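You operate a simulated robot arm through the tools that you are given. There is no shell and no other tool.

Carry out the task below with a simulated robot arm. There is one attempt and no reset: what you move stays moved.

JOB
Check sample R 342 on the light box at HIGH: over two specks goes to scrap, else to pass.
Fine: switch the light off after; leave the dimmer on HIGH.
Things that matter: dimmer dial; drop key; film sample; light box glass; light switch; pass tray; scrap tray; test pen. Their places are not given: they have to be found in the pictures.

It is judged by the outcome, as a careful person would: the job done as asked, and still so three seconds after it is handed in. It fails if anything else is knocked over, pushed out of place, dropped, spilled or broken.

ROBOT AND FRAMES
A 7-joint arm with a two-finger parallel gripper, fixed in place. Base frame: the origin is on the floor under the middle of its stand, x ahead of it, y to its left, z up; the work surface is at about z = 760. Units: mm, degrees, N and s.
It reaches about 1247 mm from its shoulder. Its first joint turns from -132.0 to 132.0 degrees. Payload 3.91 kg.
The tool frame sits at the grasp point between the pads (the TCP): z along the fingers, y along the line on which they close. The tips reach 30 mm beyond it. Largest opening 110 mm; finger width 20, thickness 10; the body of the gripper, 48 by 112 mm, starts 55 mm behind the TCP.
Orientation is that of the tool frame in the base frame, as [roll, pitch, yaw] about the fixed x, y, z axes, in that order (R = Rz(yaw) Ry(pitch) Rx(roll)). With the fingers straight down and closing along the base's y, the tool's x points along the base's -x, its y along +y and its z along -z.

CONTROLS
- The arm moves only by the tool move_arm. Its argument "series" is a list of rows, each a list of 3 entries, a list of its own where there are three numbers: the shift along the tool's x, y, z in mm, then the turn, a rotation vector about the tool's x, y, z in degrees, then the finger opening in mm, from 0 to 110. In form: [[[tx, ty, tz], [wx, wy, wz], jaw], ...]. A call has 1 to 20 rows; each row is the pose to reach, as a shift and turn from the pose commanded when the call began, along the tool's axes at that moment. A row lasts 0.2 s, in which the tool goes at most 50 mm and 8.6 degrees; a call with a longer step from one row to the next is refused whole, and so is a gripper value outside its range. A pose out of reach is approached as far as the arm can. The call stops where the force on the tool passes 40 N (or 10 N more than at its start, if that is more) or the arm is blocked; 0.2 s more then pass. Each finger travels about 108 mm/s and halts on what it meets, pressing with about 24 N; the grip force reading is that of the motor and also rises with nothing between the fingers. The clock runs only during rows and for 0.2 s after the last one: add rows that repeat a pose to give the fingers time. It gives the time, the measured TCP pose, the force on the tool (base axes), the opening and the grip force at its end, in the units of the frame above (readings bear some noise), with the torque about the TCP (base axes, N m) and any sound that the robot's microphone picked up.
- Cameras (640 x 400 px; columns grow to the right, rows downward): "scene" is fixed at [216.7, 653.2, 1506.5]; the picture's right is [0.98, -0.20, 0.00], its down [-0.20, -0.98, -0.06] and it looks along [0.01, 0.06, -1.00] (base axes); focal length 214 px, centre (320, 200). "wrist" rides on the gripper at [72, 17, -103] in the tool frame; the picture's right is [-0.23, 0.97, 0.00], its down [-0.76, -0.18, -0.62] and it looks along [-0.61, -0.14, 0.78] (tool axes); focal length 222 px, centre (320, 200).
- get_image(camera): a new picture of that camera. The clock stands still meanwhile.
- point_at(camera, pixels): for up to 12 pixels [column, row] of the newest picture of that camera ("zoom" is the newest enlarged one), the place [x, y, z] in the base frame of the surface seen there, good to about 2 mm, but the place of the scene camera against the robot may be out by one fixed shift of up to 12 mm in any direction. The clock stands still meanwhile.
- close_up(camera, box): a new picture of the part [left, top, right, bottom] of that camera's present view, enlarged. The clock stands still meanwhile.
- close_job(): hands the job in; it is judged then, once.

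Leave the gripper open and the arm clear of the work at the hand-in unless told otherwise.

The tools are called after ">>>" as name(argument=value, ...) on one line, values as JSON. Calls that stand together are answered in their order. move_arm: Moves the arm, as the interface text tells. Its arguments: {"type":"object","properties":{"series":{"type":"array"}},"required":["series"]} The other tools are called the same way: get_image (camera) takes a picture; point_at (camera, pixels) gives the place of the surface under pixels of a picture; close_up (camera, box) takes an enlarged picture of a part of a camera's view; close_job () hands the job in.

At the start:

```text
time_s: 0.0
tcp_pos: [92.6, 722.3, 1087.6]
tool_rot: [180.0, 0.0, -180.0]
wrist_force: [0.5, -0.2, 0.6]
wrist_torque: [0.01, 0.0, -0.02]
opening: 109.9
finger_force: 0.0
```

scene: 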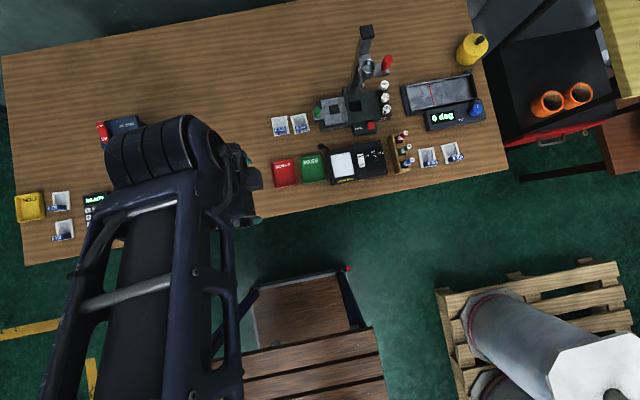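
wrist: 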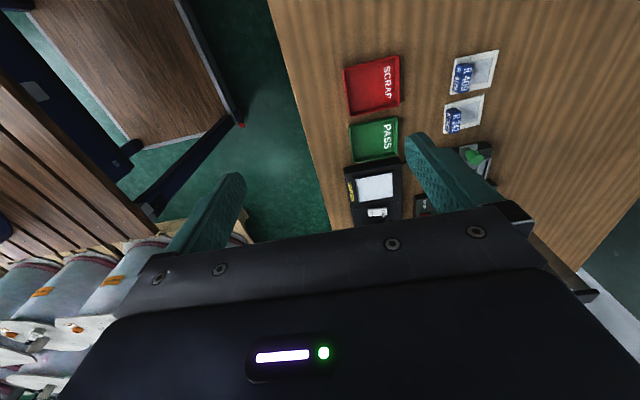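

I see a bench with a red SCRAP tray near (285,173), a green PASS tray near (313,168), a light box near (355,163), and several labelled samples. I'll enlarge the parts of the scene view to read labels and find the controls.

>>> close_up(camera="scene", box=[260, 100, 420, 200])

>>> close_up(camera="scene", box=[380, 60, 500, 180])

>>> close_up(camera="scene", box=[0, 100, 160, 260])

>>> close_up(camera="wrist", box=[320, 30, 520, 230])

```text
4.00 times, centred on (340, 150) of scene
```

zoom: 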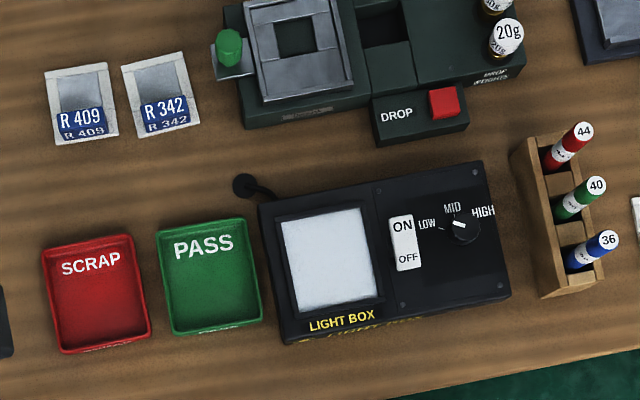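

```text
3.33 times, centred on (440, 120) of scene
```

zoom: 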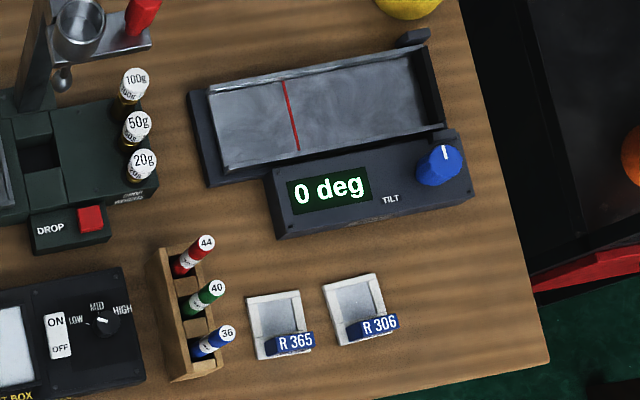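

```text
2.50 times, centred on (80, 180) of scene
```

zoom: 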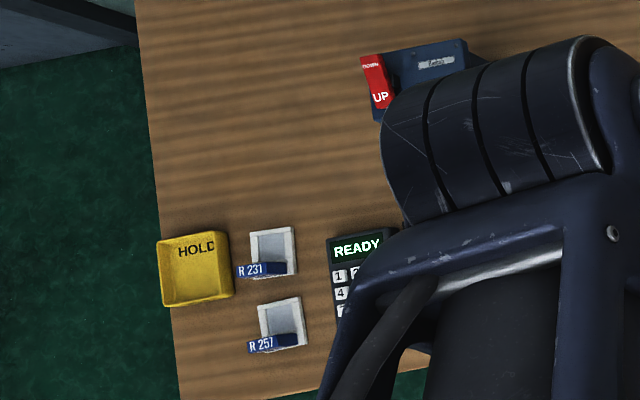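

```text
2.00 times, centred on (420, 130) of wrist
```

zoom: 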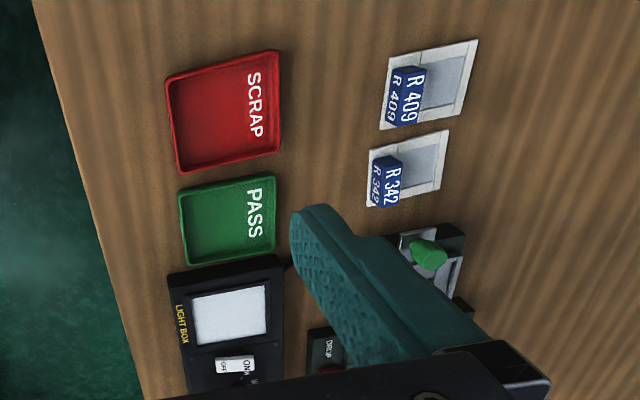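

R 342 is at about (300,123) in the scene view. I'll take a tighter enlargement of the sample pair and measure it, then the same for the light box and trays.

>>> close_up(camera="scene", box=[266, 106, 318, 140])

```text
11.76 times, centred on (292, 123) of scene
```

zoom: 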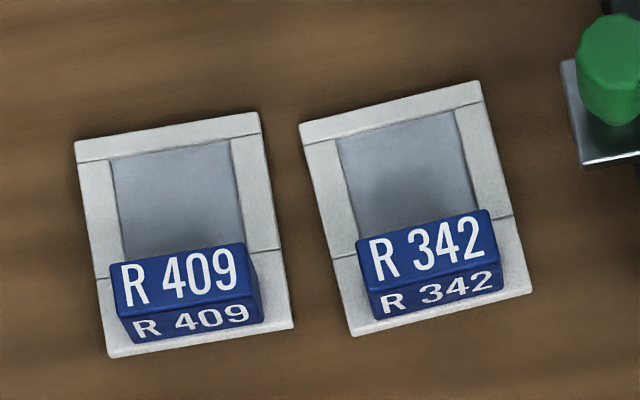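

The label R 342 is clear on the right-hand sample. It is a white-framed film with a raised blue tab. I'll measure the frame corners and the tab.

>>> point_at(camera="zoom", pixels=[[304, 128], [476, 88], [527, 288], [357, 330], [360, 244], [490, 214], [496, 250], [370, 282], [405, 170], [280, 200], [430, 250], [605, 70]])

>>> point_at(camera="scene", pixels=[[285, 173], [313, 168], [341, 164], [275, 163], [294, 159], [298, 183], [303, 158], [321, 156], [325, 179]])

```text
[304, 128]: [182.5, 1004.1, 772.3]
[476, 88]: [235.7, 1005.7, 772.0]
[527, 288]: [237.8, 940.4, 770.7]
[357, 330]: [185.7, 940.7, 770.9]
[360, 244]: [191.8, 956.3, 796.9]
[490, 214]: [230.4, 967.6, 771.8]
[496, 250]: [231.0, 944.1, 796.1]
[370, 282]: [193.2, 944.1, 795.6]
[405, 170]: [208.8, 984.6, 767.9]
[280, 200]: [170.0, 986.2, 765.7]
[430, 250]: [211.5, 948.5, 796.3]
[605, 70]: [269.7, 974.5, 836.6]
```

```text
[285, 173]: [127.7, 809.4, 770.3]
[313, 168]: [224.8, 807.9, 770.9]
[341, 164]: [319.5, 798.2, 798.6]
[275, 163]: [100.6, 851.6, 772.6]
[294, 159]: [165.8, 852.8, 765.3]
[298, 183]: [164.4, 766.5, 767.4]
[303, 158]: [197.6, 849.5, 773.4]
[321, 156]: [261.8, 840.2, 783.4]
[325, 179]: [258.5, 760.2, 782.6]
```

The tab is about 39 mm along x, 12 mm thick along y and stands about 26 mm above the frame. Next I'll enlarge the light box to read the switch and dial.

>>> close_up(camera="scene", box=[315, 135, 395, 190])

```text
7.27 times, centred on (355, 162) of scene
```

zoom: 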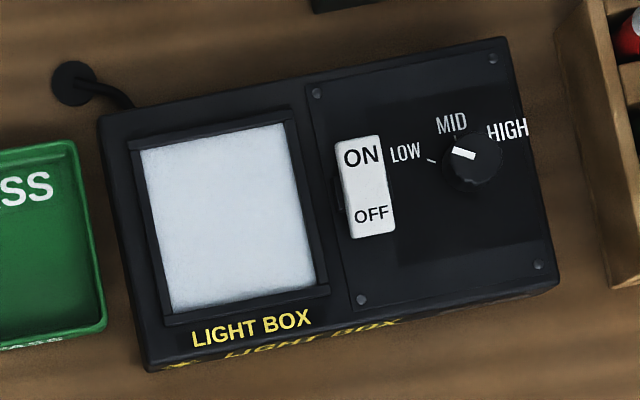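

>>> point_at(camera="zoom", pixels=[[145, 150], [283, 122], [315, 288], [170, 312], [235, 215], [362, 155], [372, 215], [357, 185], [475, 165], [463, 154], [447, 178], [505, 160]])

>>> close_up(camera="scene", box=[355, 140, 385, 172])

```text
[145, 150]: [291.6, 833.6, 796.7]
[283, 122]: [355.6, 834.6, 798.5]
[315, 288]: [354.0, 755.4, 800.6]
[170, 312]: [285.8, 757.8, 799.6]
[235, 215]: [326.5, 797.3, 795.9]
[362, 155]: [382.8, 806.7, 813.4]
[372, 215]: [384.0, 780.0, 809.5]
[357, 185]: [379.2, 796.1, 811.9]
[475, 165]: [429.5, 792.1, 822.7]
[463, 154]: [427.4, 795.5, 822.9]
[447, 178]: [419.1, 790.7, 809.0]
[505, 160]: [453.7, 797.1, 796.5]
```

```text
12.50 times, centred on (370, 156) of scene
```

zoom: 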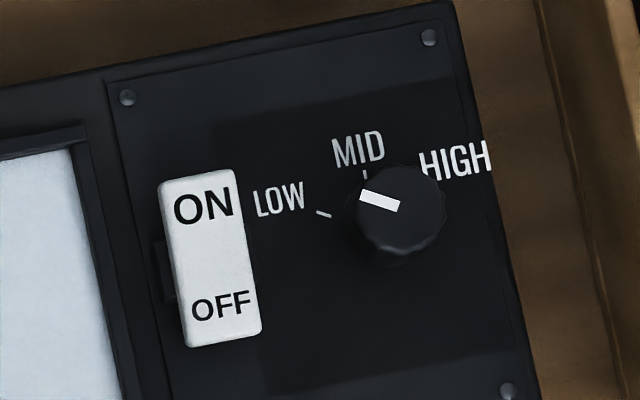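

The dial's white bar seems to point towards LOW, so it will need a turn clockwise to HIGH, and the switch's state has to be confirmed. To work out the scene camera's fixed shift, I'll take a wrist enlargement of the same features and measure them.

>>> close_up(camera="wrist", box=[340, 40, 500, 140])

```text
4.00 times, centred on (420, 90) of wrist
```

zoom: 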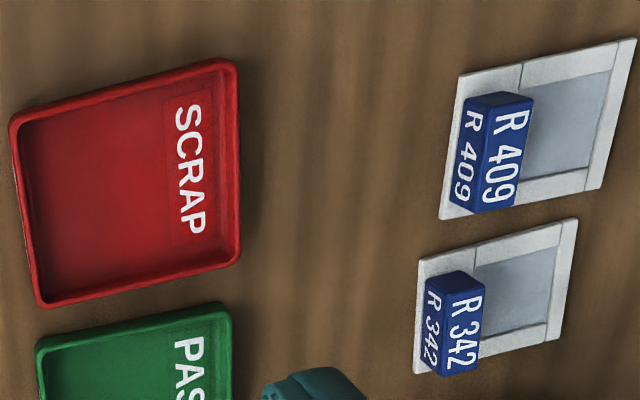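

>>> point_at(camera="zoom", pixels=[[423, 262], [573, 224], [558, 336], [462, 290], [465, 330], [470, 365], [515, 290], [390, 200], [300, 200], [100, 200], [20, 115], [232, 66]])

```text
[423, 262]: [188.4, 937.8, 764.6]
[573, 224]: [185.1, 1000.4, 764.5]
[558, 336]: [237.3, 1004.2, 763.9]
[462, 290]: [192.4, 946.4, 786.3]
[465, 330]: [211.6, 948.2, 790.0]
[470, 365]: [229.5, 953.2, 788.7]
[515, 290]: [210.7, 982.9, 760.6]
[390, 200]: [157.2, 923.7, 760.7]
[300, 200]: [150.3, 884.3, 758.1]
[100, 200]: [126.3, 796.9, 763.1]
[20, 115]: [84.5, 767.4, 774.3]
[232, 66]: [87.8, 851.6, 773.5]
```

Comparing the two cameras, the scene readings need about (+2, −2.5, −7) mm. Next I'll measure the obstacles near the light box, which are the pen rack, the DROP device and the tower, plus the rocker and dial.

>>> close_up(camera="scene", box=[300, 20, 420, 140])

>>> point_at(camera="zoom", pixels=[[330, 30], [310, 150], [345, 215], [420, 140], [440, 215], [440, 265], [440, 300], [355, 345], [260, 300], [230, 270], [180, 300], [300, 260]])

>>> point_at(camera="scene", pixels=[[404, 133], [407, 147], [410, 161], [391, 140], [397, 170], [389, 156], [400, 140], [321, 147], [366, 130]])

```text
3.33 times, centred on (360, 80) of scene
```

zoom: 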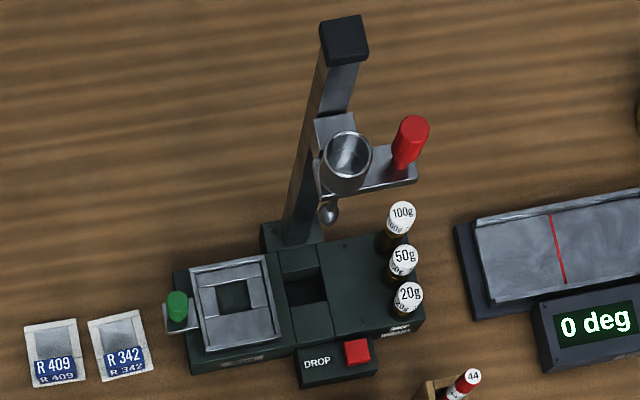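

```text
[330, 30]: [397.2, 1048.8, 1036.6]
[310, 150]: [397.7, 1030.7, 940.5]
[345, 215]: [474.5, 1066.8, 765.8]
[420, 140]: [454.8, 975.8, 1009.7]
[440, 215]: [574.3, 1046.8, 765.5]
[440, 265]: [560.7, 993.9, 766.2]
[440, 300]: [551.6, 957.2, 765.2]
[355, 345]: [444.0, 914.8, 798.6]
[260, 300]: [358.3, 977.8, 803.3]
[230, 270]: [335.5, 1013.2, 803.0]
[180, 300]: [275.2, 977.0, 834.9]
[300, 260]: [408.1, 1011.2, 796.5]
```

```text
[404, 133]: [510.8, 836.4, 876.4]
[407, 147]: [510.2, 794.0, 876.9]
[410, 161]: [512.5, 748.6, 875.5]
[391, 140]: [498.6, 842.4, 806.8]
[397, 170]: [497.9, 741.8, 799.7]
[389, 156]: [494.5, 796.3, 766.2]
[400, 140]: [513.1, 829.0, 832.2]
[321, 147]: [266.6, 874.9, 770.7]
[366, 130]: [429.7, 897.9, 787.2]
```

The pens top out near z≈869 at x≈512 and the tower is far behind, so the dial is reachable. I'll move the gripper to about (300, 800, 1000), high above everything, so the wrist camera can look at the light box.

>>> move_arm(series=[[[-34, 13, 14], [0, 0, 0], 110], [[-69, 26, 29], [0, 0, 0], 110], [[-104, 39, 44], [0, 0, 0], 110], [[-138, 52, 58], [0, 0, 0], 110], [[-173, 65, 73], [0, 0, 0], 110], [[-207.4, 77.7, 87.6], [0, 0, 0], 110], [[-207.4, 77.7, 87.6], [0, 0, 0], 110]])

>>> get_image(camera="wrist")

>>> get_image(camera="scene")

```text
time_s: 1.6
tcp_pos: [301.0, 799.4, 1000.3]
tool_rot: [-179.9, 0.0, -180.0]
wrist_force: [0.0, -0.2, 0.4]
wrist_torque: [0.01, -0.03, 0.0]
opening: 110.2
finger_force: 0.0
```

```text
taken
```

wrist: 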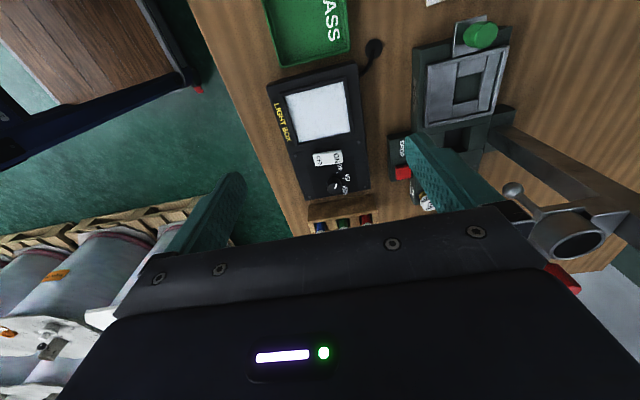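

```text
taken
```

scene: 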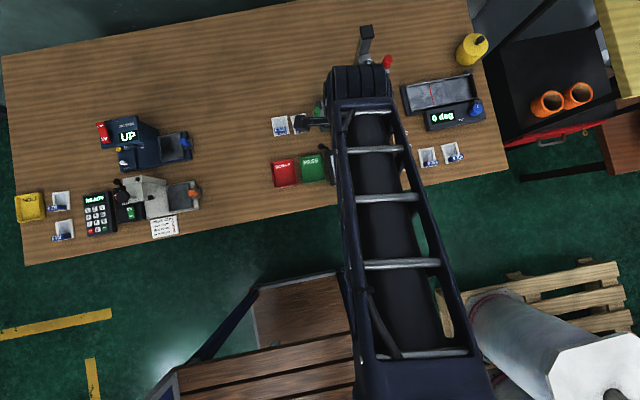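

The light box is well in view of the wrist camera around (325,140). There is also a note card in the scene at (165,227). I'll enlarge both.

>>> close_up(camera="scene", box=[80, 110, 210, 240])

>>> close_up(camera="scene", box=[145, 210, 185, 240])

>>> close_up(camera="wrist", box=[270, 140, 390, 215])

```text
3.08 times, centred on (145, 175) of scene
```

zoom: 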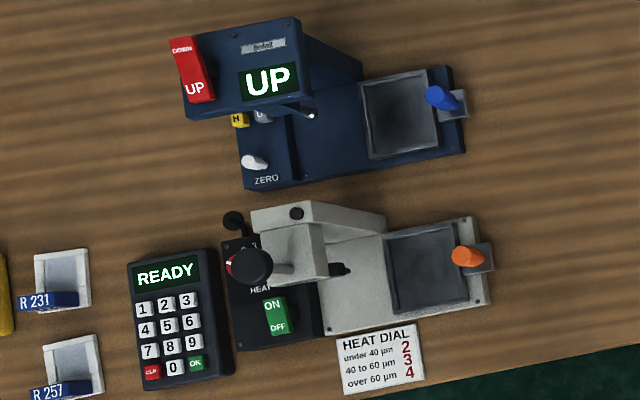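

```text
13.33 times, centred on (165, 225) of scene
```

zoom: 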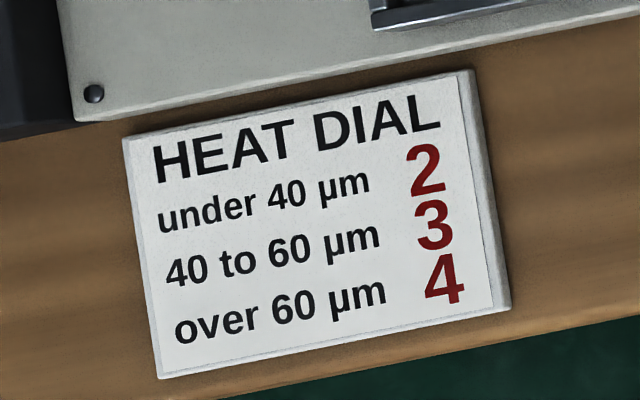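

```text
5.33 times, centred on (330, 178) of wrist
```

zoom: 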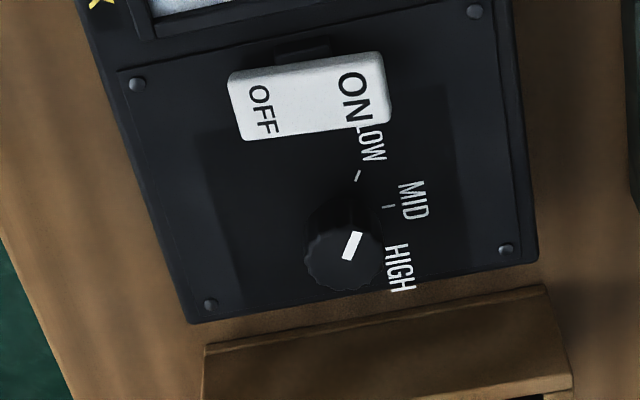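

The heat card concerns another device and doesn't apply here. The dial's white bar points towards the LOW tick, and the ON end of the rocker stands up, which means off. I'll measure these from the wrist enlargement.

>>> point_at(camera="zoom", pixels=[[345, 258], [357, 234], [312, 255], [380, 255], [343, 285], [345, 230], [358, 176], [388, 207], [410, 230], [370, 80], [260, 95], [375, 115]])

>>> point_at(camera="wrist", pixels=[[290, 98], [342, 84], [350, 132], [301, 141], [322, 112], [284, 97], [345, 82], [319, 158], [338, 156], [300, 30], [370, 88], [340, 210]])

```text
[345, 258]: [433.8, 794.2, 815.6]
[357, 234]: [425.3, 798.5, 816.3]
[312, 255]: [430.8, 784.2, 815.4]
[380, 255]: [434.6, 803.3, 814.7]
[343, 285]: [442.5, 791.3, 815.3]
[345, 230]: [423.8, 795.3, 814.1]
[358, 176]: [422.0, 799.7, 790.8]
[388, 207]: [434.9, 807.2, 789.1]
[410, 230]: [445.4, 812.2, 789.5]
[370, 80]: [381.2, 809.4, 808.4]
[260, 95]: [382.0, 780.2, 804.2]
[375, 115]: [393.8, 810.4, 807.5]
```

```text
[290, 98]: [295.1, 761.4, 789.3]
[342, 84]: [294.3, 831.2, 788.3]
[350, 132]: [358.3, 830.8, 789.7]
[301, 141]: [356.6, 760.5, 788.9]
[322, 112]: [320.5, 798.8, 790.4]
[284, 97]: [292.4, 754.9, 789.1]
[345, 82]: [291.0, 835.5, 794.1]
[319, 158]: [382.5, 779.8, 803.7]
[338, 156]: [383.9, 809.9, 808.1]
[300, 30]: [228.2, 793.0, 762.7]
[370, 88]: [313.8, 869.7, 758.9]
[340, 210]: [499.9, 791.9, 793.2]
```

The dial centre is about (433, 794) with its top at z≈815 and a diameter of about 20 mm. The pointer is at about 152° (LOW), so HIGH should be at about 30°, which is 120° clockwise seen from above. I'll go above the dial at a safe height and test that the wrist can reach +60°.

>>> move_arm(series=[[[-17, -1, 4], [0, 0, 7.5], 110], [[-34, -2, 8], [0, 0, 15], 100], [[-51, -3, 12], [0, 0, 22.5], 90], [[-68, -4, 16], [0, 0, 30], 80], [[-85, -5, 20], [0, 0, 37.5], 70], [[-102, -6, 24], [0, 0, 45], 60], [[-119, -6, 28], [0, 0, 52.5], 50], [[-133, -6, 30], [0, 0, 60], 40], [[-133, -6, 30], [0, 0, 60], 40]])

```text
time_s: 3.6
tcp_pos: [432.6, 793.8, 969.3]
tool_rot: [-180.0, 0.1, 119.8]
wrist_force: [-0.4, 0.2, -1.0]
wrist_torque: [0.0, -0.01, -0.03]
opening: 40.1
finger_force: 0.0
```

The wrist reached yaw 120° above the dial. Next I'll swing back 120° to the gripping angle at yaw −120°, still at height.

>>> move_arm(series=[[[0, 0, 0], [0, 0, -8], 38], [[0, 0, 0], [0, 0, -16], 38], [[0, 0, 0], [0, 0, -24], 38], [[0, 0, 0], [0, 0, -32], 38], [[0, 0, 0], [0, 0, -40], 38], [[0, 0, 0], [0, 0, -48], 38], [[0, 0, 0], [0, 0, -56], 38], [[0, 0, 0], [0, 0, -64], 38], [[0, 0, 0], [0, 0, -72], 38], [[0, 0, 0], [0, 0, -80], 38], [[0, 0, 0], [0, 0, -88], 38], [[0, 0, 0], [0, 0, -96], 38], [[0, 0, 0], [0, 0, -104], 38], [[0, 0, 0], [0, 0, -112], 38], [[0, 0, 0], [0, 0, -120], 38], [[0, 0, 0], [0, 0, -120], 38]])

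>>> get_image(camera="wrist")

```text
time_s: 7.0
tcp_pos: [432.3, 794.3, 968.9]
tool_rot: [179.9, -0.1, -119.8]
wrist_force: [-0.6, 0.3, -0.2]
wrist_torque: [0.01, 0.0, 0.0]
opening: 37.8
finger_force: 0.1
```

```text
taken
```

wrist: 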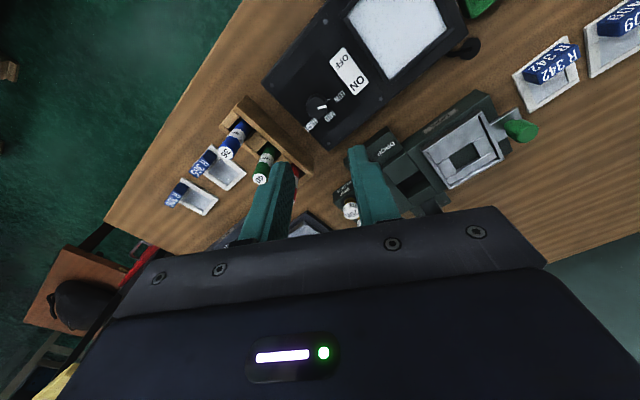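

Both wrist angles work. I'll enlarge the dial from this side to confirm its centre before descending.

>>> close_up(camera="wrist", box=[280, 70, 370, 140])

```text
5.71 times, centred on (325, 105) of wrist
```

zoom: 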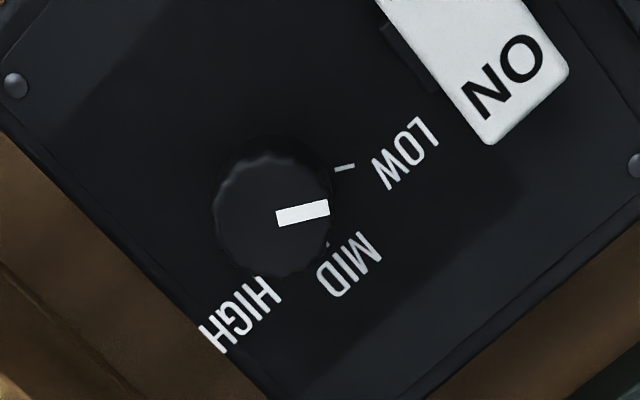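

>>> point_at(camera="zoom", pixels=[[278, 219], [328, 207], [222, 218], [325, 215], [272, 165], [272, 268], [340, 168], [500, 85], [530, 50], [560, 70], [490, 135], [430, 60]])

```text
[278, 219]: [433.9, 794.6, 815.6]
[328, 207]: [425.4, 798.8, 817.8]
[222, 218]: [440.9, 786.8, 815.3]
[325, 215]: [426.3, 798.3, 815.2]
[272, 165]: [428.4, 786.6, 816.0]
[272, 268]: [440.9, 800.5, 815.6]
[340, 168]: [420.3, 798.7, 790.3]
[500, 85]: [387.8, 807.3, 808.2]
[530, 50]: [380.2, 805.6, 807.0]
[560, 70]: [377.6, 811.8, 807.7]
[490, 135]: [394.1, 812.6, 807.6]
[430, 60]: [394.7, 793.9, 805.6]
```

The dial centre is confirmed at about (433.7, 793.8). I'll descend 145 mm with the fingers open 38 mm around it, leaving the tips about 5 mm above the panel.

>>> move_arm(series=[[[0, 0, 40], [0, 0, 0], 38], [[0, 0, 80], [0, 0, 0], 38], [[0, 0, 110], [0, 0, 0], 38], [[0, 0, 125], [0, 0, 0], 38], [[0, 0, 137], [0, 0, 0], 38], [[0, 0, 145], [0, 0, 0], 38], [[0, 0, 145], [0, 0, 0], 38]])

>>> get_image(camera="wrist")

```text
time_s: 8.6
tcp_pos: [433.3, 794.2, 824.6]
tool_rot: [-179.9, 0.0, -119.9]
wrist_force: [-0.6, -0.3, 0.8]
wrist_torque: [0.01, 0.01, 0.02]
opening: 38.1
finger_force: 0.1
```

```text
taken
```

wrist: 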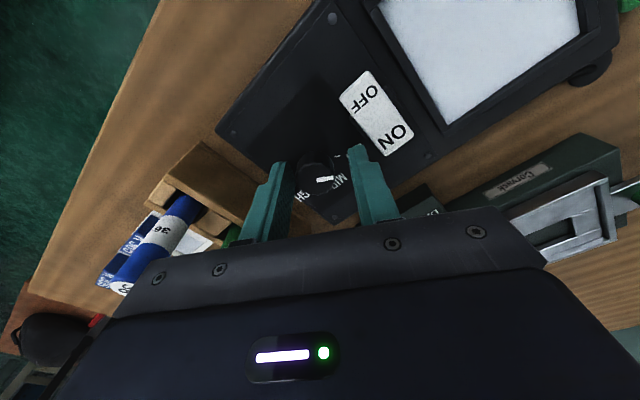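

The dial sits between the fingers. I'll close on it.

>>> move_arm(series=[[[0, 0, 0], [0, 0, 0], 25], [[0, 0, 0], [0, 0, 0], 14], [[0, 0, 0], [0, 0, 0], 14]])

```text
time_s: 9.4
tcp_pos: [436.4, 793.3, 824.8]
tool_rot: [-179.8, 0.0, -120.1]
wrist_force: [19.2, -16.7, 1.0]
wrist_torque: [-0.61, -0.38, -0.01]
opening: 23.7
finger_force: 44.9
```

The fingers stopped at 23.7 mm but with about 25 N sideways load, so the grip is off centre. I'll look before turning anything.

>>> get_image(camera="wrist")

>>> close_up(camera="wrist", box=[260, 130, 400, 220])

```text
taken
```

wrist: 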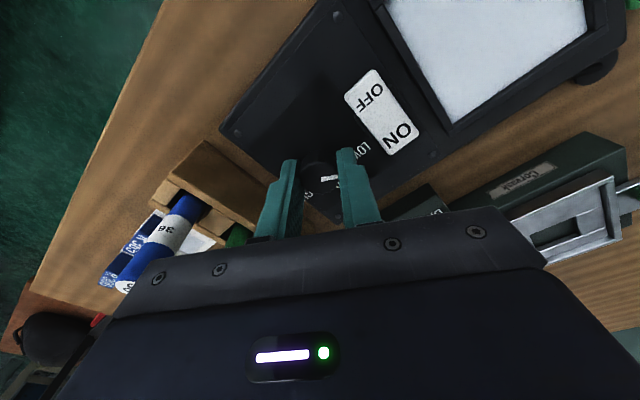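

```text
4.44 times, centred on (330, 175) of wrist
```

zoom: 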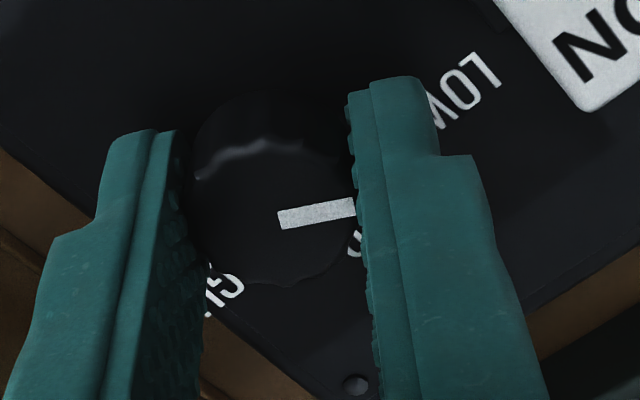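

Both pads look near the dial, but the left one carries the load, so I should shift towards it along −tool y. I'll shift 3.5 mm that way while holding and watch the side force.

>>> move_arm(series=[[[0, -2, 0], [0, 0, 0], 14], [[0, -3.5, 0], [0, 0, 0], 14], [[0, -3.5, 0], [0, 0, 0], 14]])

```text
time_s: 10.2
tcp_pos: [435.1, 793.2, 824.3]
tool_rot: [179.9, 0.1, -119.9]
wrist_force: [17.2, 7.5, -8.3]
wrist_torque: [0.6, -0.51, -0.08]
opening: 23.6
finger_force: 44.7
```

>>> move_arm(series=[[[0, 0, 0], [0, 0, 0], 14], [[0, 0, 0], [0, 0, 0], 14], [[0, 0, 0], [0, 0, 0], 14]])

```text
time_s: 11.0
tcp_pos: [436.2, 792.4, 824.1]
tool_rot: [180.0, 0.1, -120.1]
wrist_force: [12.9, 17.0, -7.7]
wrist_torque: [0.6, -0.4, -0.03]
opening: 23.7
finger_force: 44.7
```

The closing-direction load is now balanced, leaving only friction drag across the pads. I'll open, let it relax, and close again so the grip starts clean.

>>> move_arm(series=[[[0, 0, 0], [0, 0, 0], 36], [[0, 0, 0], [0, 0, 0], 36], [[0, 0, 0], [0, 0, 0], 36]])

>>> move_arm(series=[[[0, 0, 0], [0, 0, 0], 26], [[0, 0, 0], [0, 0, 0], 14], [[0, 0, 0], [0, 0, 0], 14], [[0, 0, 0], [0, 0, 0], 14]])

```text
time_s: 11.8
tcp_pos: [435.9, 791.8, 824.7]
tool_rot: [179.9, 0.1, -120.0]
wrist_force: [0.3, 0.3, 0.3]
wrist_torque: [-0.03, 0.0, 0.01]
opening: 36.2
finger_force: 0.0
```

```text
time_s: 12.8
tcp_pos: [435.4, 792.2, 824.7]
tool_rot: [180.0, 0.0, -120.0]
wrist_force: [-5.7, 3.0, -0.7]
wrist_torque: [0.08, 0.1, -0.05]
opening: 23.5
finger_force: 45.3
```

The side load is now only about 6 N with a 23.5 mm opening, so the grip is good. I'll turn clockwise by 30° first and watch the forces.

>>> move_arm(series=[[[0, 0, 0], [0, 0, 6], 14], [[0, 0, 0], [0, 0, 12], 14], [[0, 0, 0], [0, 0, 18], 14], [[0, 0, 0], [0, 0, 24], 14], [[0, 0, 0], [0, 0, 30], 14]])

>>> close_up(camera="wrist", box=[260, 130, 400, 220])

```text
time_s: 14.0
tcp_pos: [435.2, 792.9, 824.2]
tool_rot: [-180.0, 0.0, -150.2]
wrist_force: [-7.3, 0.0, -1.8]
wrist_torque: [0.19, -0.29, 0.01]
opening: 23.5
finger_force: 44.4
```

```text
4.44 times, centred on (330, 175) of wrist
```

zoom: 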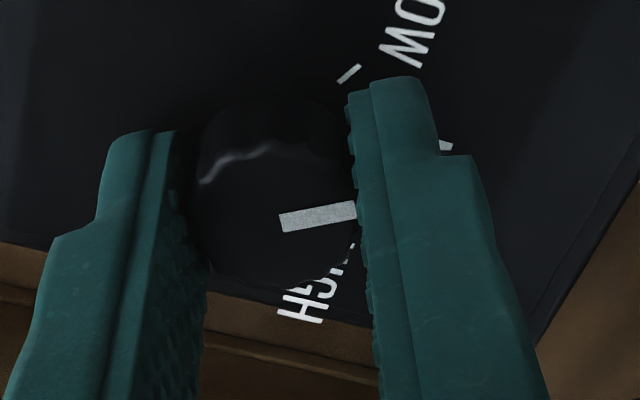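

The dial is turning with the fingers, because the white bar stays aligned with the pads while the printing moves. I'll continue clockwise another 60°.

>>> move_arm(series=[[[0, 0, 0], [0, 0, 7], 14], [[0, 0, 0], [0, 0, 14], 14], [[0, 0, 0], [0, 0, 21], 14], [[0, 0, 0], [0, 0, 28], 14], [[0, 0, 0], [0, 0, 35], 14], [[0, 0, 0], [0, 0, 42], 14], [[0, 0, 0], [0, 0, 49], 14], [[0, 0, 0], [0, 0, 56], 14], [[0, 0, 0], [0, 0, 60], 14]])

>>> close_up(camera="wrist", box=[260, 130, 400, 220])

```text
time_s: 16.0
tcp_pos: [435.3, 792.3, 824.5]
tool_rot: [-179.9, 0.0, 149.9]
wrist_force: [-9.1, -29.9, -0.6]
wrist_torque: [-0.45, 0.64, -0.01]
opening: 23.6
finger_force: 45.2
```

```text
4.44 times, centred on (330, 175) of wrist
```

zoom: 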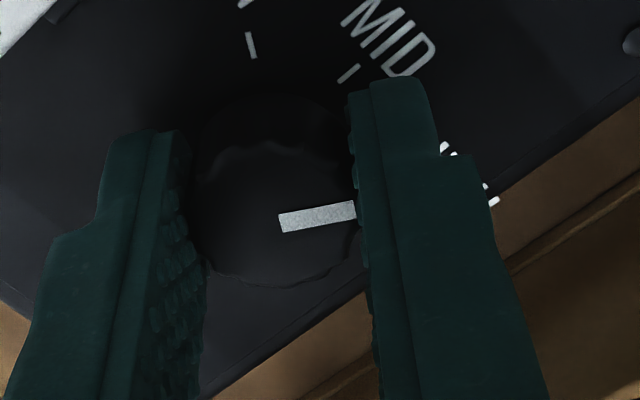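

The bar is still aligned, so there is no slip, but side load has grown to 31 N along −tool y. This fits a roughly 2.6 mm offset between the pads' centre and the TCP. I'll ease the load with a small shift along −tool y while turning the last 30°.

>>> move_arm(series=[[[0, -1.2, 0], [0, 0, 0], 14], [[0, -2.3, 0], [0, 0, 0], 14], [[0.3, -2.5, 0], [0, 0, 6], 14], [[0.6, -2.7, 0], [0, 0, 12], 14], [[0.9, -2.9, 0], [0, 0, 18], 14], [[1.3, -3.2, 0], [0, 0, 24], 14], [[1.6, -3.4, 0], [0, 0, 30], 14], [[1.6, -3.4, 0], [0, 0, 30], 14]])

>>> close_up(camera="wrist", box=[260, 130, 400, 220])

```text
time_s: 17.6
tcp_pos: [435.0, 791.1, 824.9]
tool_rot: [179.7, -0.2, 122.9]
wrist_force: [6.3, 15.7, -13.5]
wrist_torque: [0.17, -0.42, -0.01]
opening: 23.4
finger_force: 45.0
stopped in row 7: the force on the tool passed its limit at 43 N (the readings are from after the stop); the commanded pose is now the measured one
```

```text
4.44 times, centred on (330, 175) of wrist
```

zoom: 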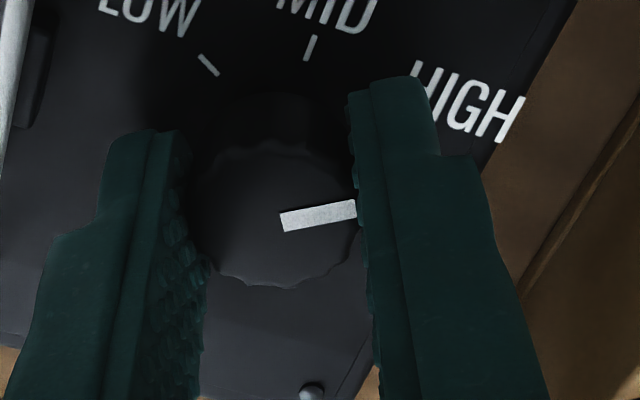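

It stopped at about 27° of the last 30° on load, so the dial is at or very near HIGH. I'll open the fingers and lift away to check the pointer.

>>> move_arm(series=[[[0, 0, 0], [0, 0, 0], 30], [[0, 0, 0], [0, 0, 0], 38], [[0, 0, 0], [0, 0, 0], 38], [[0, 0, -40], [0, 0, 0], 38], [[0, 0, -80], [0, 0, 0], 38], [[0, 0, -125], [0, 0, 0], 38], [[0, 0, -125], [0, 0, 0], 38]])

>>> get_image(camera="wrist")

```text
time_s: 19.1
tcp_pos: [433.8, 789.9, 950.8]
tool_rot: [179.7, -0.2, 122.9]
wrist_force: [-0.1, 0.2, 0.8]
wrist_torque: [-0.03, -0.02, 0.0]
opening: 38.1
finger_force: 0.0
```

```text
taken
```

wrist: 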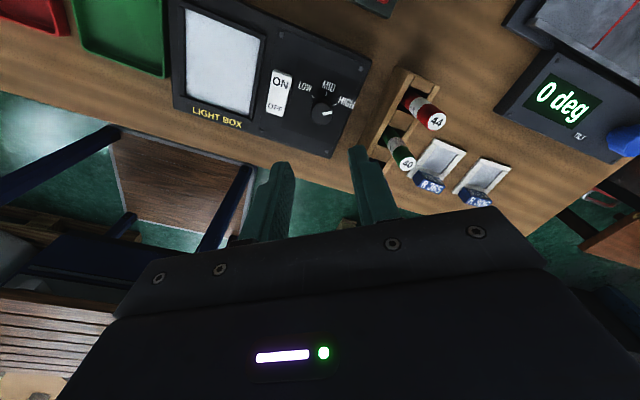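

>>> close_up(camera="wrist", box=[260, 60, 380, 140])

```text
5.00 times, centred on (320, 100) of wrist
```

zoom: 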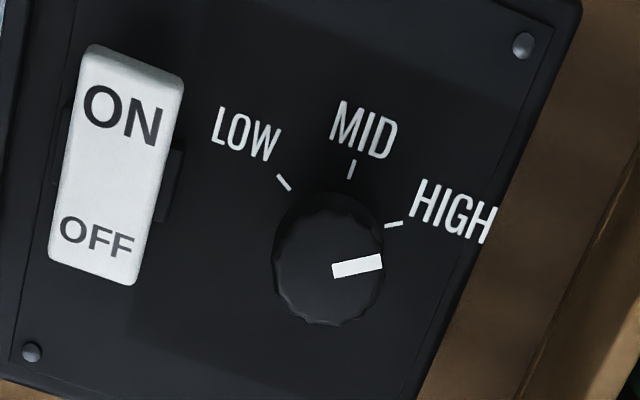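

The pointer now points towards HIGH. I'll measure the exact angle of the bar and the ticks.

>>> point_at(camera="zoom", pixels=[[335, 271], [380, 262], [402, 223], [387, 226], [351, 178], [353, 163], [290, 189], [279, 176], [278, 262], [382, 258], [330, 205], [325, 318]])

```text
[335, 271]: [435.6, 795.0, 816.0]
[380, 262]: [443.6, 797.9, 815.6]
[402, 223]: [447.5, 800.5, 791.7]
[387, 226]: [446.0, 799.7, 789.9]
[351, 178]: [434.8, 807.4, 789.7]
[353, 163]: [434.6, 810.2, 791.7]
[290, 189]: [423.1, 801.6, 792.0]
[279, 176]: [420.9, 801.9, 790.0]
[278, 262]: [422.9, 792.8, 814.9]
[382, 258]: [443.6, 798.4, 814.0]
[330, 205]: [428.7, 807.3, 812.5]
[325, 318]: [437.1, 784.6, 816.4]
```

The bar is parallel to the HIGH tick, so the dial is on HIGH. I'll level the tool's tiny tilt, then swing back to yaw 180 above the ON end of the rocker at about (385.5, 805) with the fingers closed.

>>> move_arm(series=[[[0, 0, 0], [0.3, -0.2, 0], 38]])

>>> move_arm(series=[[[5, -4, 0], [0, 0, -8], 30], [[10, -9, 0], [0, 0, -16], 20], [[16, -14, 0], [0, 0, -24], 10], [[22, -19, 0], [0, 0, -32], 0], [[28, -25, 0], [0, 0, -40], 0], [[34, -30, 0], [0, 0, -48.5], 0], [[38.6, -34, 0], [0, 0, -57.1], 0], [[38.6, -34, 0], [0, 0, -57.1], 0]])

>>> get_image(camera="wrist")

```text
time_s: 19.6
tcp_pos: [433.0, 791.7, 949.6]
tool_rot: [-179.8, 0.0, 122.9]
wrist_force: [-0.6, 0.6, 0.5]
wrist_torque: [0.0, 0.01, 0.02]
opening: 37.9
finger_force: 0.1
```

```text
time_s: 21.4
tcp_pos: [385.9, 804.9, 950.3]
tool_rot: [-179.9, 0.0, -179.9]
wrist_force: [-0.2, -0.1, -0.4]
wrist_torque: [-0.01, -0.03, 0.05]
opening: 0.0
finger_force: 24.2
```

```text
taken
```

wrist: 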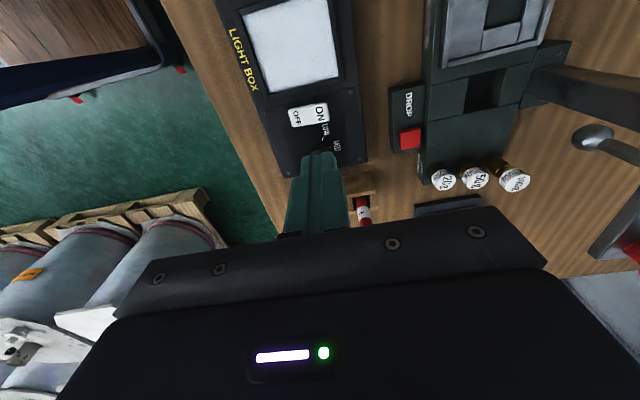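

The fingers are closed and the rocker shows at (310,115). I'll measure the rocker again and the fingertip position before pressing.

>>> close_up(camera="wrist", box=[270, 90, 370, 170])

```text
5.00 times, centred on (320, 130) of wrist
```

zoom: 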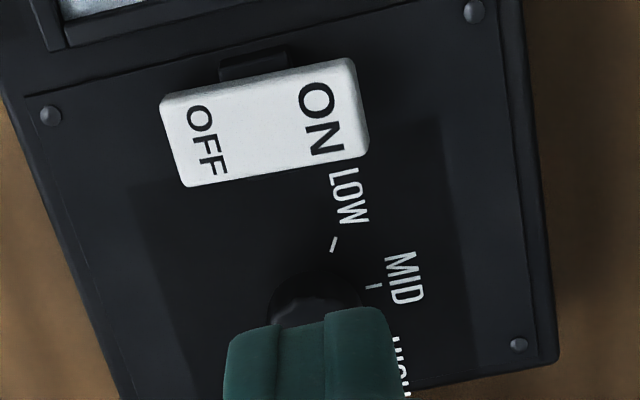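

>>> point_at(camera="zoom", pixels=[[168, 105], [350, 66], [362, 145], [185, 180], [262, 120], [335, 105], [190, 140], [240, 345], [300, 335], [380, 335], [278, 330], [328, 318]])

```text
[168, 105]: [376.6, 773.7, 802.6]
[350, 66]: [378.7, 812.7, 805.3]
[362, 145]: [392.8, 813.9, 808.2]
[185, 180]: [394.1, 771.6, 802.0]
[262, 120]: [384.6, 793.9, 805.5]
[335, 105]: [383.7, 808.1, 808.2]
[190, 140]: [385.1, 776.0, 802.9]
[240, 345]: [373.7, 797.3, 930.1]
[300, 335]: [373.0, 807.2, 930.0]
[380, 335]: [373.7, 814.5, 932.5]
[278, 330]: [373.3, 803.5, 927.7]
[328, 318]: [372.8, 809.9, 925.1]
```

The rocker's ON end is at about (384, 808, 808) and my closed fingertips are right above it. I'll descend and press gently in small steps.

>>> move_arm(series=[[[0, 0, 45], [0, 0, 0], 0], [[0, 0, 85], [0, 0, 0], 0], [[0, 0, 103], [0, 0, 0], 0], [[0, 0, 109], [0, 0, 0], 0], [[0, 0, 112], [0, 0, 0], 0], [[0, 0, 115], [0, 0, 0], 0], [[0, 0, 117], [0, 0, 0], 0], [[0, 0, 119], [0, 0, 0], 0]])

>>> get_image(camera="wrist")

```text
time_s: 23.1
tcp_pos: [384.4, 805.5, 835.9]
tool_rot: [179.9, 0.1, -179.9]
wrist_force: [-3.2, 2.4, 36.3]
wrist_torque: [-0.26, 0.13, 0.02]
opening: 0.1
finger_force: 24.4
```

```text
taken
```

wrist: 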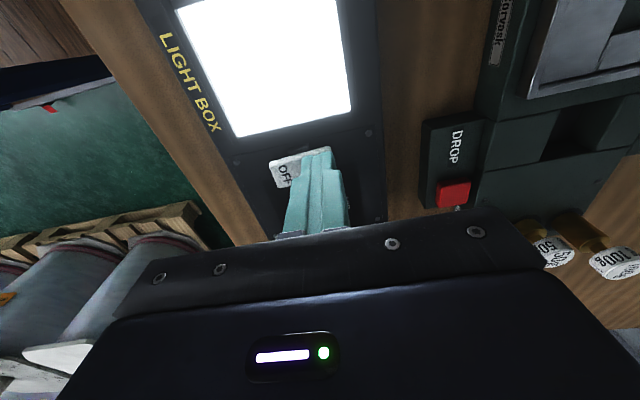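

The light is on and bright. I'll lift straight up, then check the state of the dial and switch.

>>> move_arm(series=[[[0, 0, -30], [0, 0, 0], 0], [[0, 0, -75], [0, 0, 0], 0], [[0, 0, -119], [0, 0, 0], 0], [[0, 0, -119], [0, 0, 0], 0]])

>>> close_up(camera="wrist", box=[220, 0, 380, 170])

```text
time_s: 24.1
tcp_pos: [386.5, 803.2, 950.6]
tool_rot: [-179.8, 0.0, 180.0]
wrist_force: [1.0, -0.4, -0.1]
wrist_torque: [-0.03, -0.03, 0.0]
opening: 0.0
finger_force: 24.4
```

```text
2.35 times, centred on (300, 85) of wrist
```

zoom: 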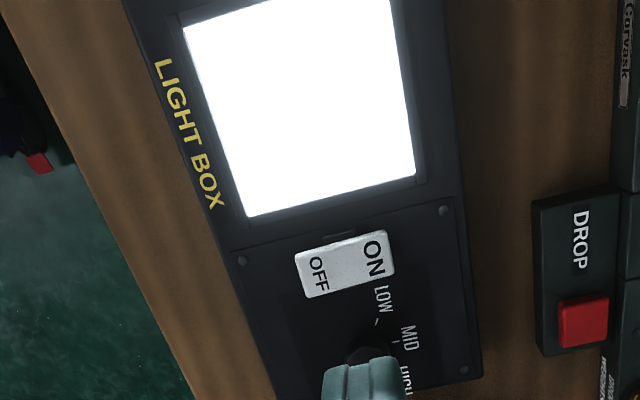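

The light stays on at full white. Next I'll move over towards sample R 342 at height, opening the fingers to 50 mm.

>>> move_arm(series=[[[38, 27, 0], [0, 0, 0], 10], [[76, 54, 0], [0, 0, 0], 25], [[113, 80, 0], [0, 0, 0], 40], [[150, 106, 0], [0, 0, 0], 50], [[188, 133, 0], [0, 0, 0], 50], [[225, 160, 0], [0, 0, 0], 50], [[225, 160, 0], [0, 0, 0], 50]])

>>> get_image(camera="wrist")

>>> get_image(camera="scene")

```text
time_s: 25.8
tcp_pos: [160.0, 956.7, 950.3]
tool_rot: [-179.8, 0.0, -179.9]
wrist_force: [0.0, 0.5, -0.3]
wrist_torque: [0.0, 0.01, 0.03]
opening: 50.2
finger_force: 0.1
out of reach, approached as far as the arm can: row 6, 7
```

```text
taken
```

wrist: 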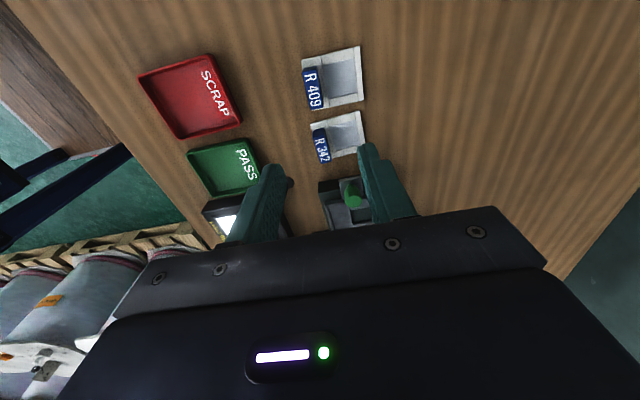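

```text
taken
```

scene: 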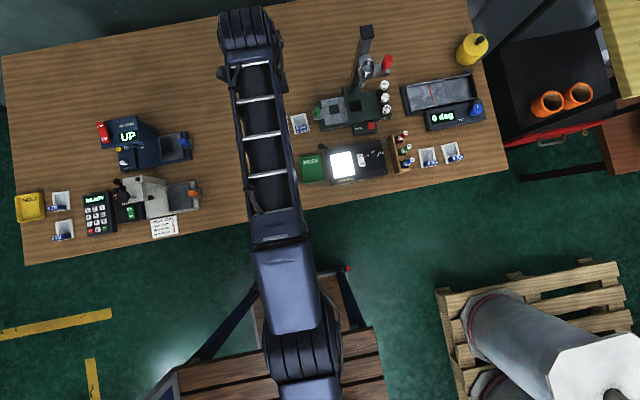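

R 342 is seen at (336,135). The pose was slightly beyond reach at this height, so the arm stopped at y≈957, which is fine for looking. I'll enlarge the sample and measure.

>>> close_up(camera="wrist", box=[295, 95, 385, 170])

```text
5.33 times, centred on (340, 132) of wrist
```

zoom: 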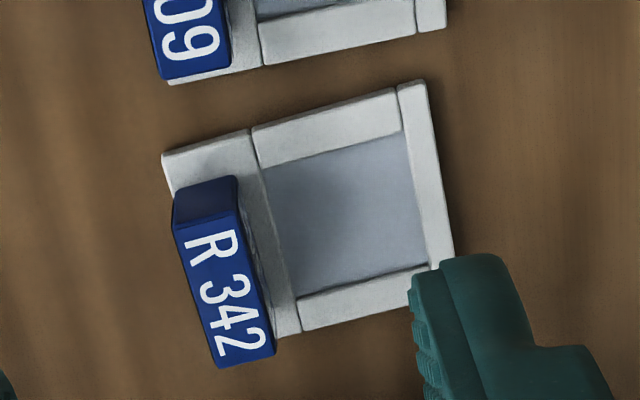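

>>> point_at(camera="zoom", pixels=[[182, 235], [232, 222], [268, 345], [222, 358], [205, 228], [245, 348], [225, 290], [203, 200], [166, 160], [420, 88], [449, 250], [262, 280]])

```text
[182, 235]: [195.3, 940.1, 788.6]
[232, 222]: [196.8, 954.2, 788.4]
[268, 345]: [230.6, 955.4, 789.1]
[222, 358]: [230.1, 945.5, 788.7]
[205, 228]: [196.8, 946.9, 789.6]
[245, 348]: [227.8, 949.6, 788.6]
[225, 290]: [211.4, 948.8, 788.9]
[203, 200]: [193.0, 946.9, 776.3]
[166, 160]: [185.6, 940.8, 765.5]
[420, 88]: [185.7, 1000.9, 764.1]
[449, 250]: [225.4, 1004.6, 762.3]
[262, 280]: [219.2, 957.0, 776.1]
```

The tab spans x 193–231 and y 941–955, with its top at z≈789, so the pads should centre at about (212, 948.5). I'll move above it, down to z≈880, and check that the pose is reachable.

>>> move_arm(series=[[[-18, -4, 24], [0, 0, 0], 50], [[-36, -8, 48], [0, 0, 0], 50], [[-52, -11, 70], [0, 0, 0], 50], [[-52, -11, 70], [0, 0, 0], 50]])

>>> get_image(camera="wrist")

```text
time_s: 26.8
tcp_pos: [213.3, 945.8, 880.9]
tool_rot: [-179.9, 0.0, -180.0]
wrist_force: [-0.1, -0.6, 0.4]
wrist_torque: [-0.05, 0.03, 0.01]
opening: 50.2
finger_force: 0.1
```

```text
taken
```

wrist: 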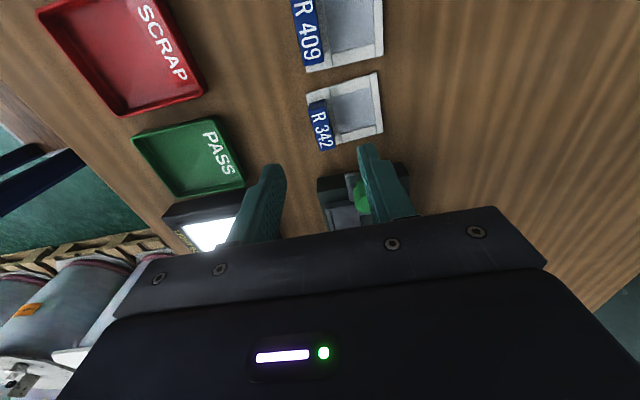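

The pose is reachable. I'll descend 55 mm to just above the tab top and check alignment in the picture.

>>> move_arm(series=[[[0, 0, 25], [0, 0, 0], 50], [[0, 0, 45], [0, 0, 0], 50], [[0, 0, 55], [0, 0, 0], 50], [[0, 0, 55], [0, 0, 0], 50]])

>>> close_up(camera="wrist", box=[230, 90, 410, 220])

```text
time_s: 27.8
tcp_pos: [214.7, 946.3, 825.0]
tool_rot: [-179.9, 0.1, 179.9]
wrist_force: [0.4, 0.3, -0.2]
wrist_torque: [-0.02, -0.01, 0.0]
opening: 50.1
finger_force: 0.1
```

```text
3.08 times, centred on (320, 155) of wrist
```

zoom: 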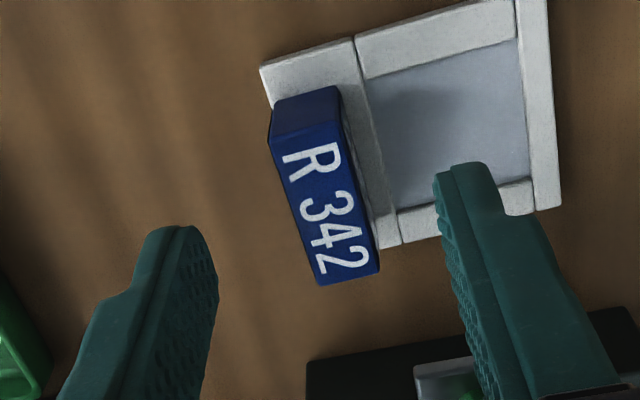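

Alignment along y looks fair. I'll measure the fingertip positions against the tab to check x.

>>> point_at(camera="zoom", pixels=[[155, 235], [185, 232], [205, 250], [445, 175], [470, 168], [485, 170], [443, 200], [212, 290], [325, 170], [345, 225], [290, 160], [340, 265]])

```text
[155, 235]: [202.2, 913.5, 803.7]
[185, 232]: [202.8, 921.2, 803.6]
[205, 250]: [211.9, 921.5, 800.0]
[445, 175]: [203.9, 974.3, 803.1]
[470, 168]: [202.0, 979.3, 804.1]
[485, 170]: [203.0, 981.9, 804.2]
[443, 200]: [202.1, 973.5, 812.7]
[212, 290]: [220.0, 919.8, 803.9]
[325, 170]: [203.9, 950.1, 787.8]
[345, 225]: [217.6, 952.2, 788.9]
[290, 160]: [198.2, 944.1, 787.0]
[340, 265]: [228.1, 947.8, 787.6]
```

The pads' midpoint is at y≈947.8 and x≈212.5, which matches the tab. I'll descend the last 25 mm, then close on the tab.

>>> move_arm(series=[[[0, 0, 10], [0, 0, 0], 50], [[0, 0, 18], [0, 0, 0], 50], [[0, 0, 25], [0, 0, 0], 50], [[0, 0, 25], [0, 0, 0], 50]])

>>> move_arm(series=[[[0, 0, 0], [0, 0, 0], 35], [[0, 0, 0], [0, 0, 0], 22], [[0, 0, 0], [0, 0, 0], 16], [[0, 0, 0], [0, 0, 0], 6], [[0, 0, 0], [0, 0, 0], 6]])

>>> close_up(camera="wrist", box=[230, 90, 410, 220])

```text
time_s: 28.8
tcp_pos: [213.7, 945.9, 801.1]
tool_rot: [-179.8, 0.0, 179.9]
wrist_force: [-0.5, -0.3, 0.1]
wrist_torque: [0.0, 0.0, 0.0]
opening: 50.0
finger_force: 0.1
```

```text
time_s: 29.9
tcp_pos: [213.3, 945.9, 800.3]
tool_rot: [-179.8, 0.0, 180.0]
wrist_force: [-0.4, 0.0, 0.8]
wrist_torque: [0.05, 0.0, 0.0]
opening: 15.0
finger_force: 23.9
```

```text
3.08 times, centred on (320, 155) of wrist
```

zoom: 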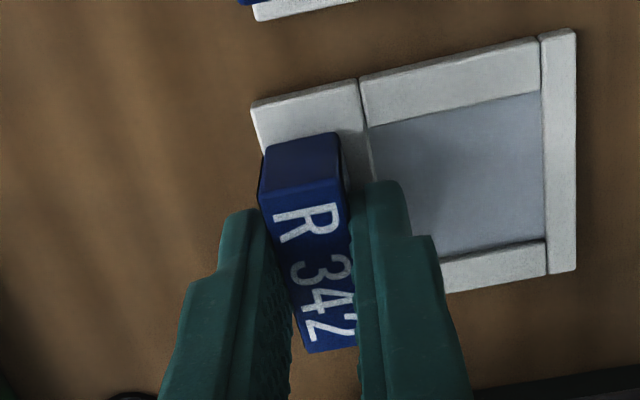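

The tab is held at 15 mm opening with no side load. I'll lift it slowly to z≈880 and check that the sample came along.

>>> move_arm(series=[[[0, 0, -5], [0, 0, 0], 6], [[0, 0, -15], [0, 0, 0], 6], [[0, 0, -30], [0, 0, 0], 6], [[0, 0, -50], [0, 0, 0], 6], [[0, 0, -70], [0, 0, 0], 6], [[0, 0, -80], [0, 0, 0], 6], [[0, 0, -80], [0, 0, 0], 6]])

>>> get_image(camera="wrist")

```text
time_s: 31.6
tcp_pos: [211.0, 945.8, 880.2]
tool_rot: [-179.9, 0.0, 180.0]
wrist_force: [0.4, -0.1, -0.5]
wrist_torque: [-0.01, 0.01, 0.0]
opening: 14.9
finger_force: 23.6
```

```text
taken
```

wrist: 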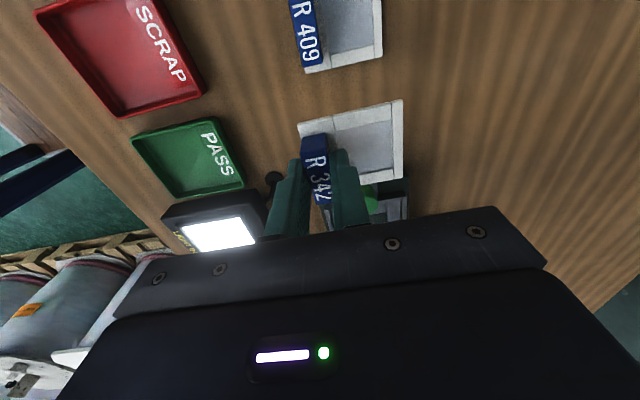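

The sample is held and off the bench. I'll measure the hanging frame's corners relative to the TCP.

>>> close_up(camera="wrist", box=[280, 85, 420, 200])

```text
3.48 times, centred on (350, 142) of wrist
```

zoom: 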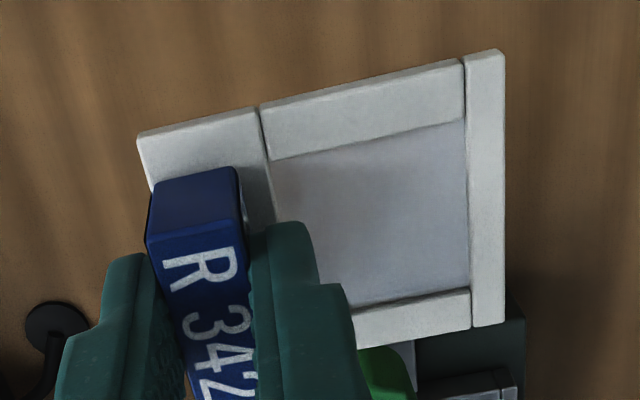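

>>> point_at(camera="zoom", pixels=[[143, 140], [498, 55], [500, 320], [362, 340], [265, 112], [440, 300], [485, 190], [200, 145], [155, 178], [145, 150], [500, 57], [420, 320]])

```text
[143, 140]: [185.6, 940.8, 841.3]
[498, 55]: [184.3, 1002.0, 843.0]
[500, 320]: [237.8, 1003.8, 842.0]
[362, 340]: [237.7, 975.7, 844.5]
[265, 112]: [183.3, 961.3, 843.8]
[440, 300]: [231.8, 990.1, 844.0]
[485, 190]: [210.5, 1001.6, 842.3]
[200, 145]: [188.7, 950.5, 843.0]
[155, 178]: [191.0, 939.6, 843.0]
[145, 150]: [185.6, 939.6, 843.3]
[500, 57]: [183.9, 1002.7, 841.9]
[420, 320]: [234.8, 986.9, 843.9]
```

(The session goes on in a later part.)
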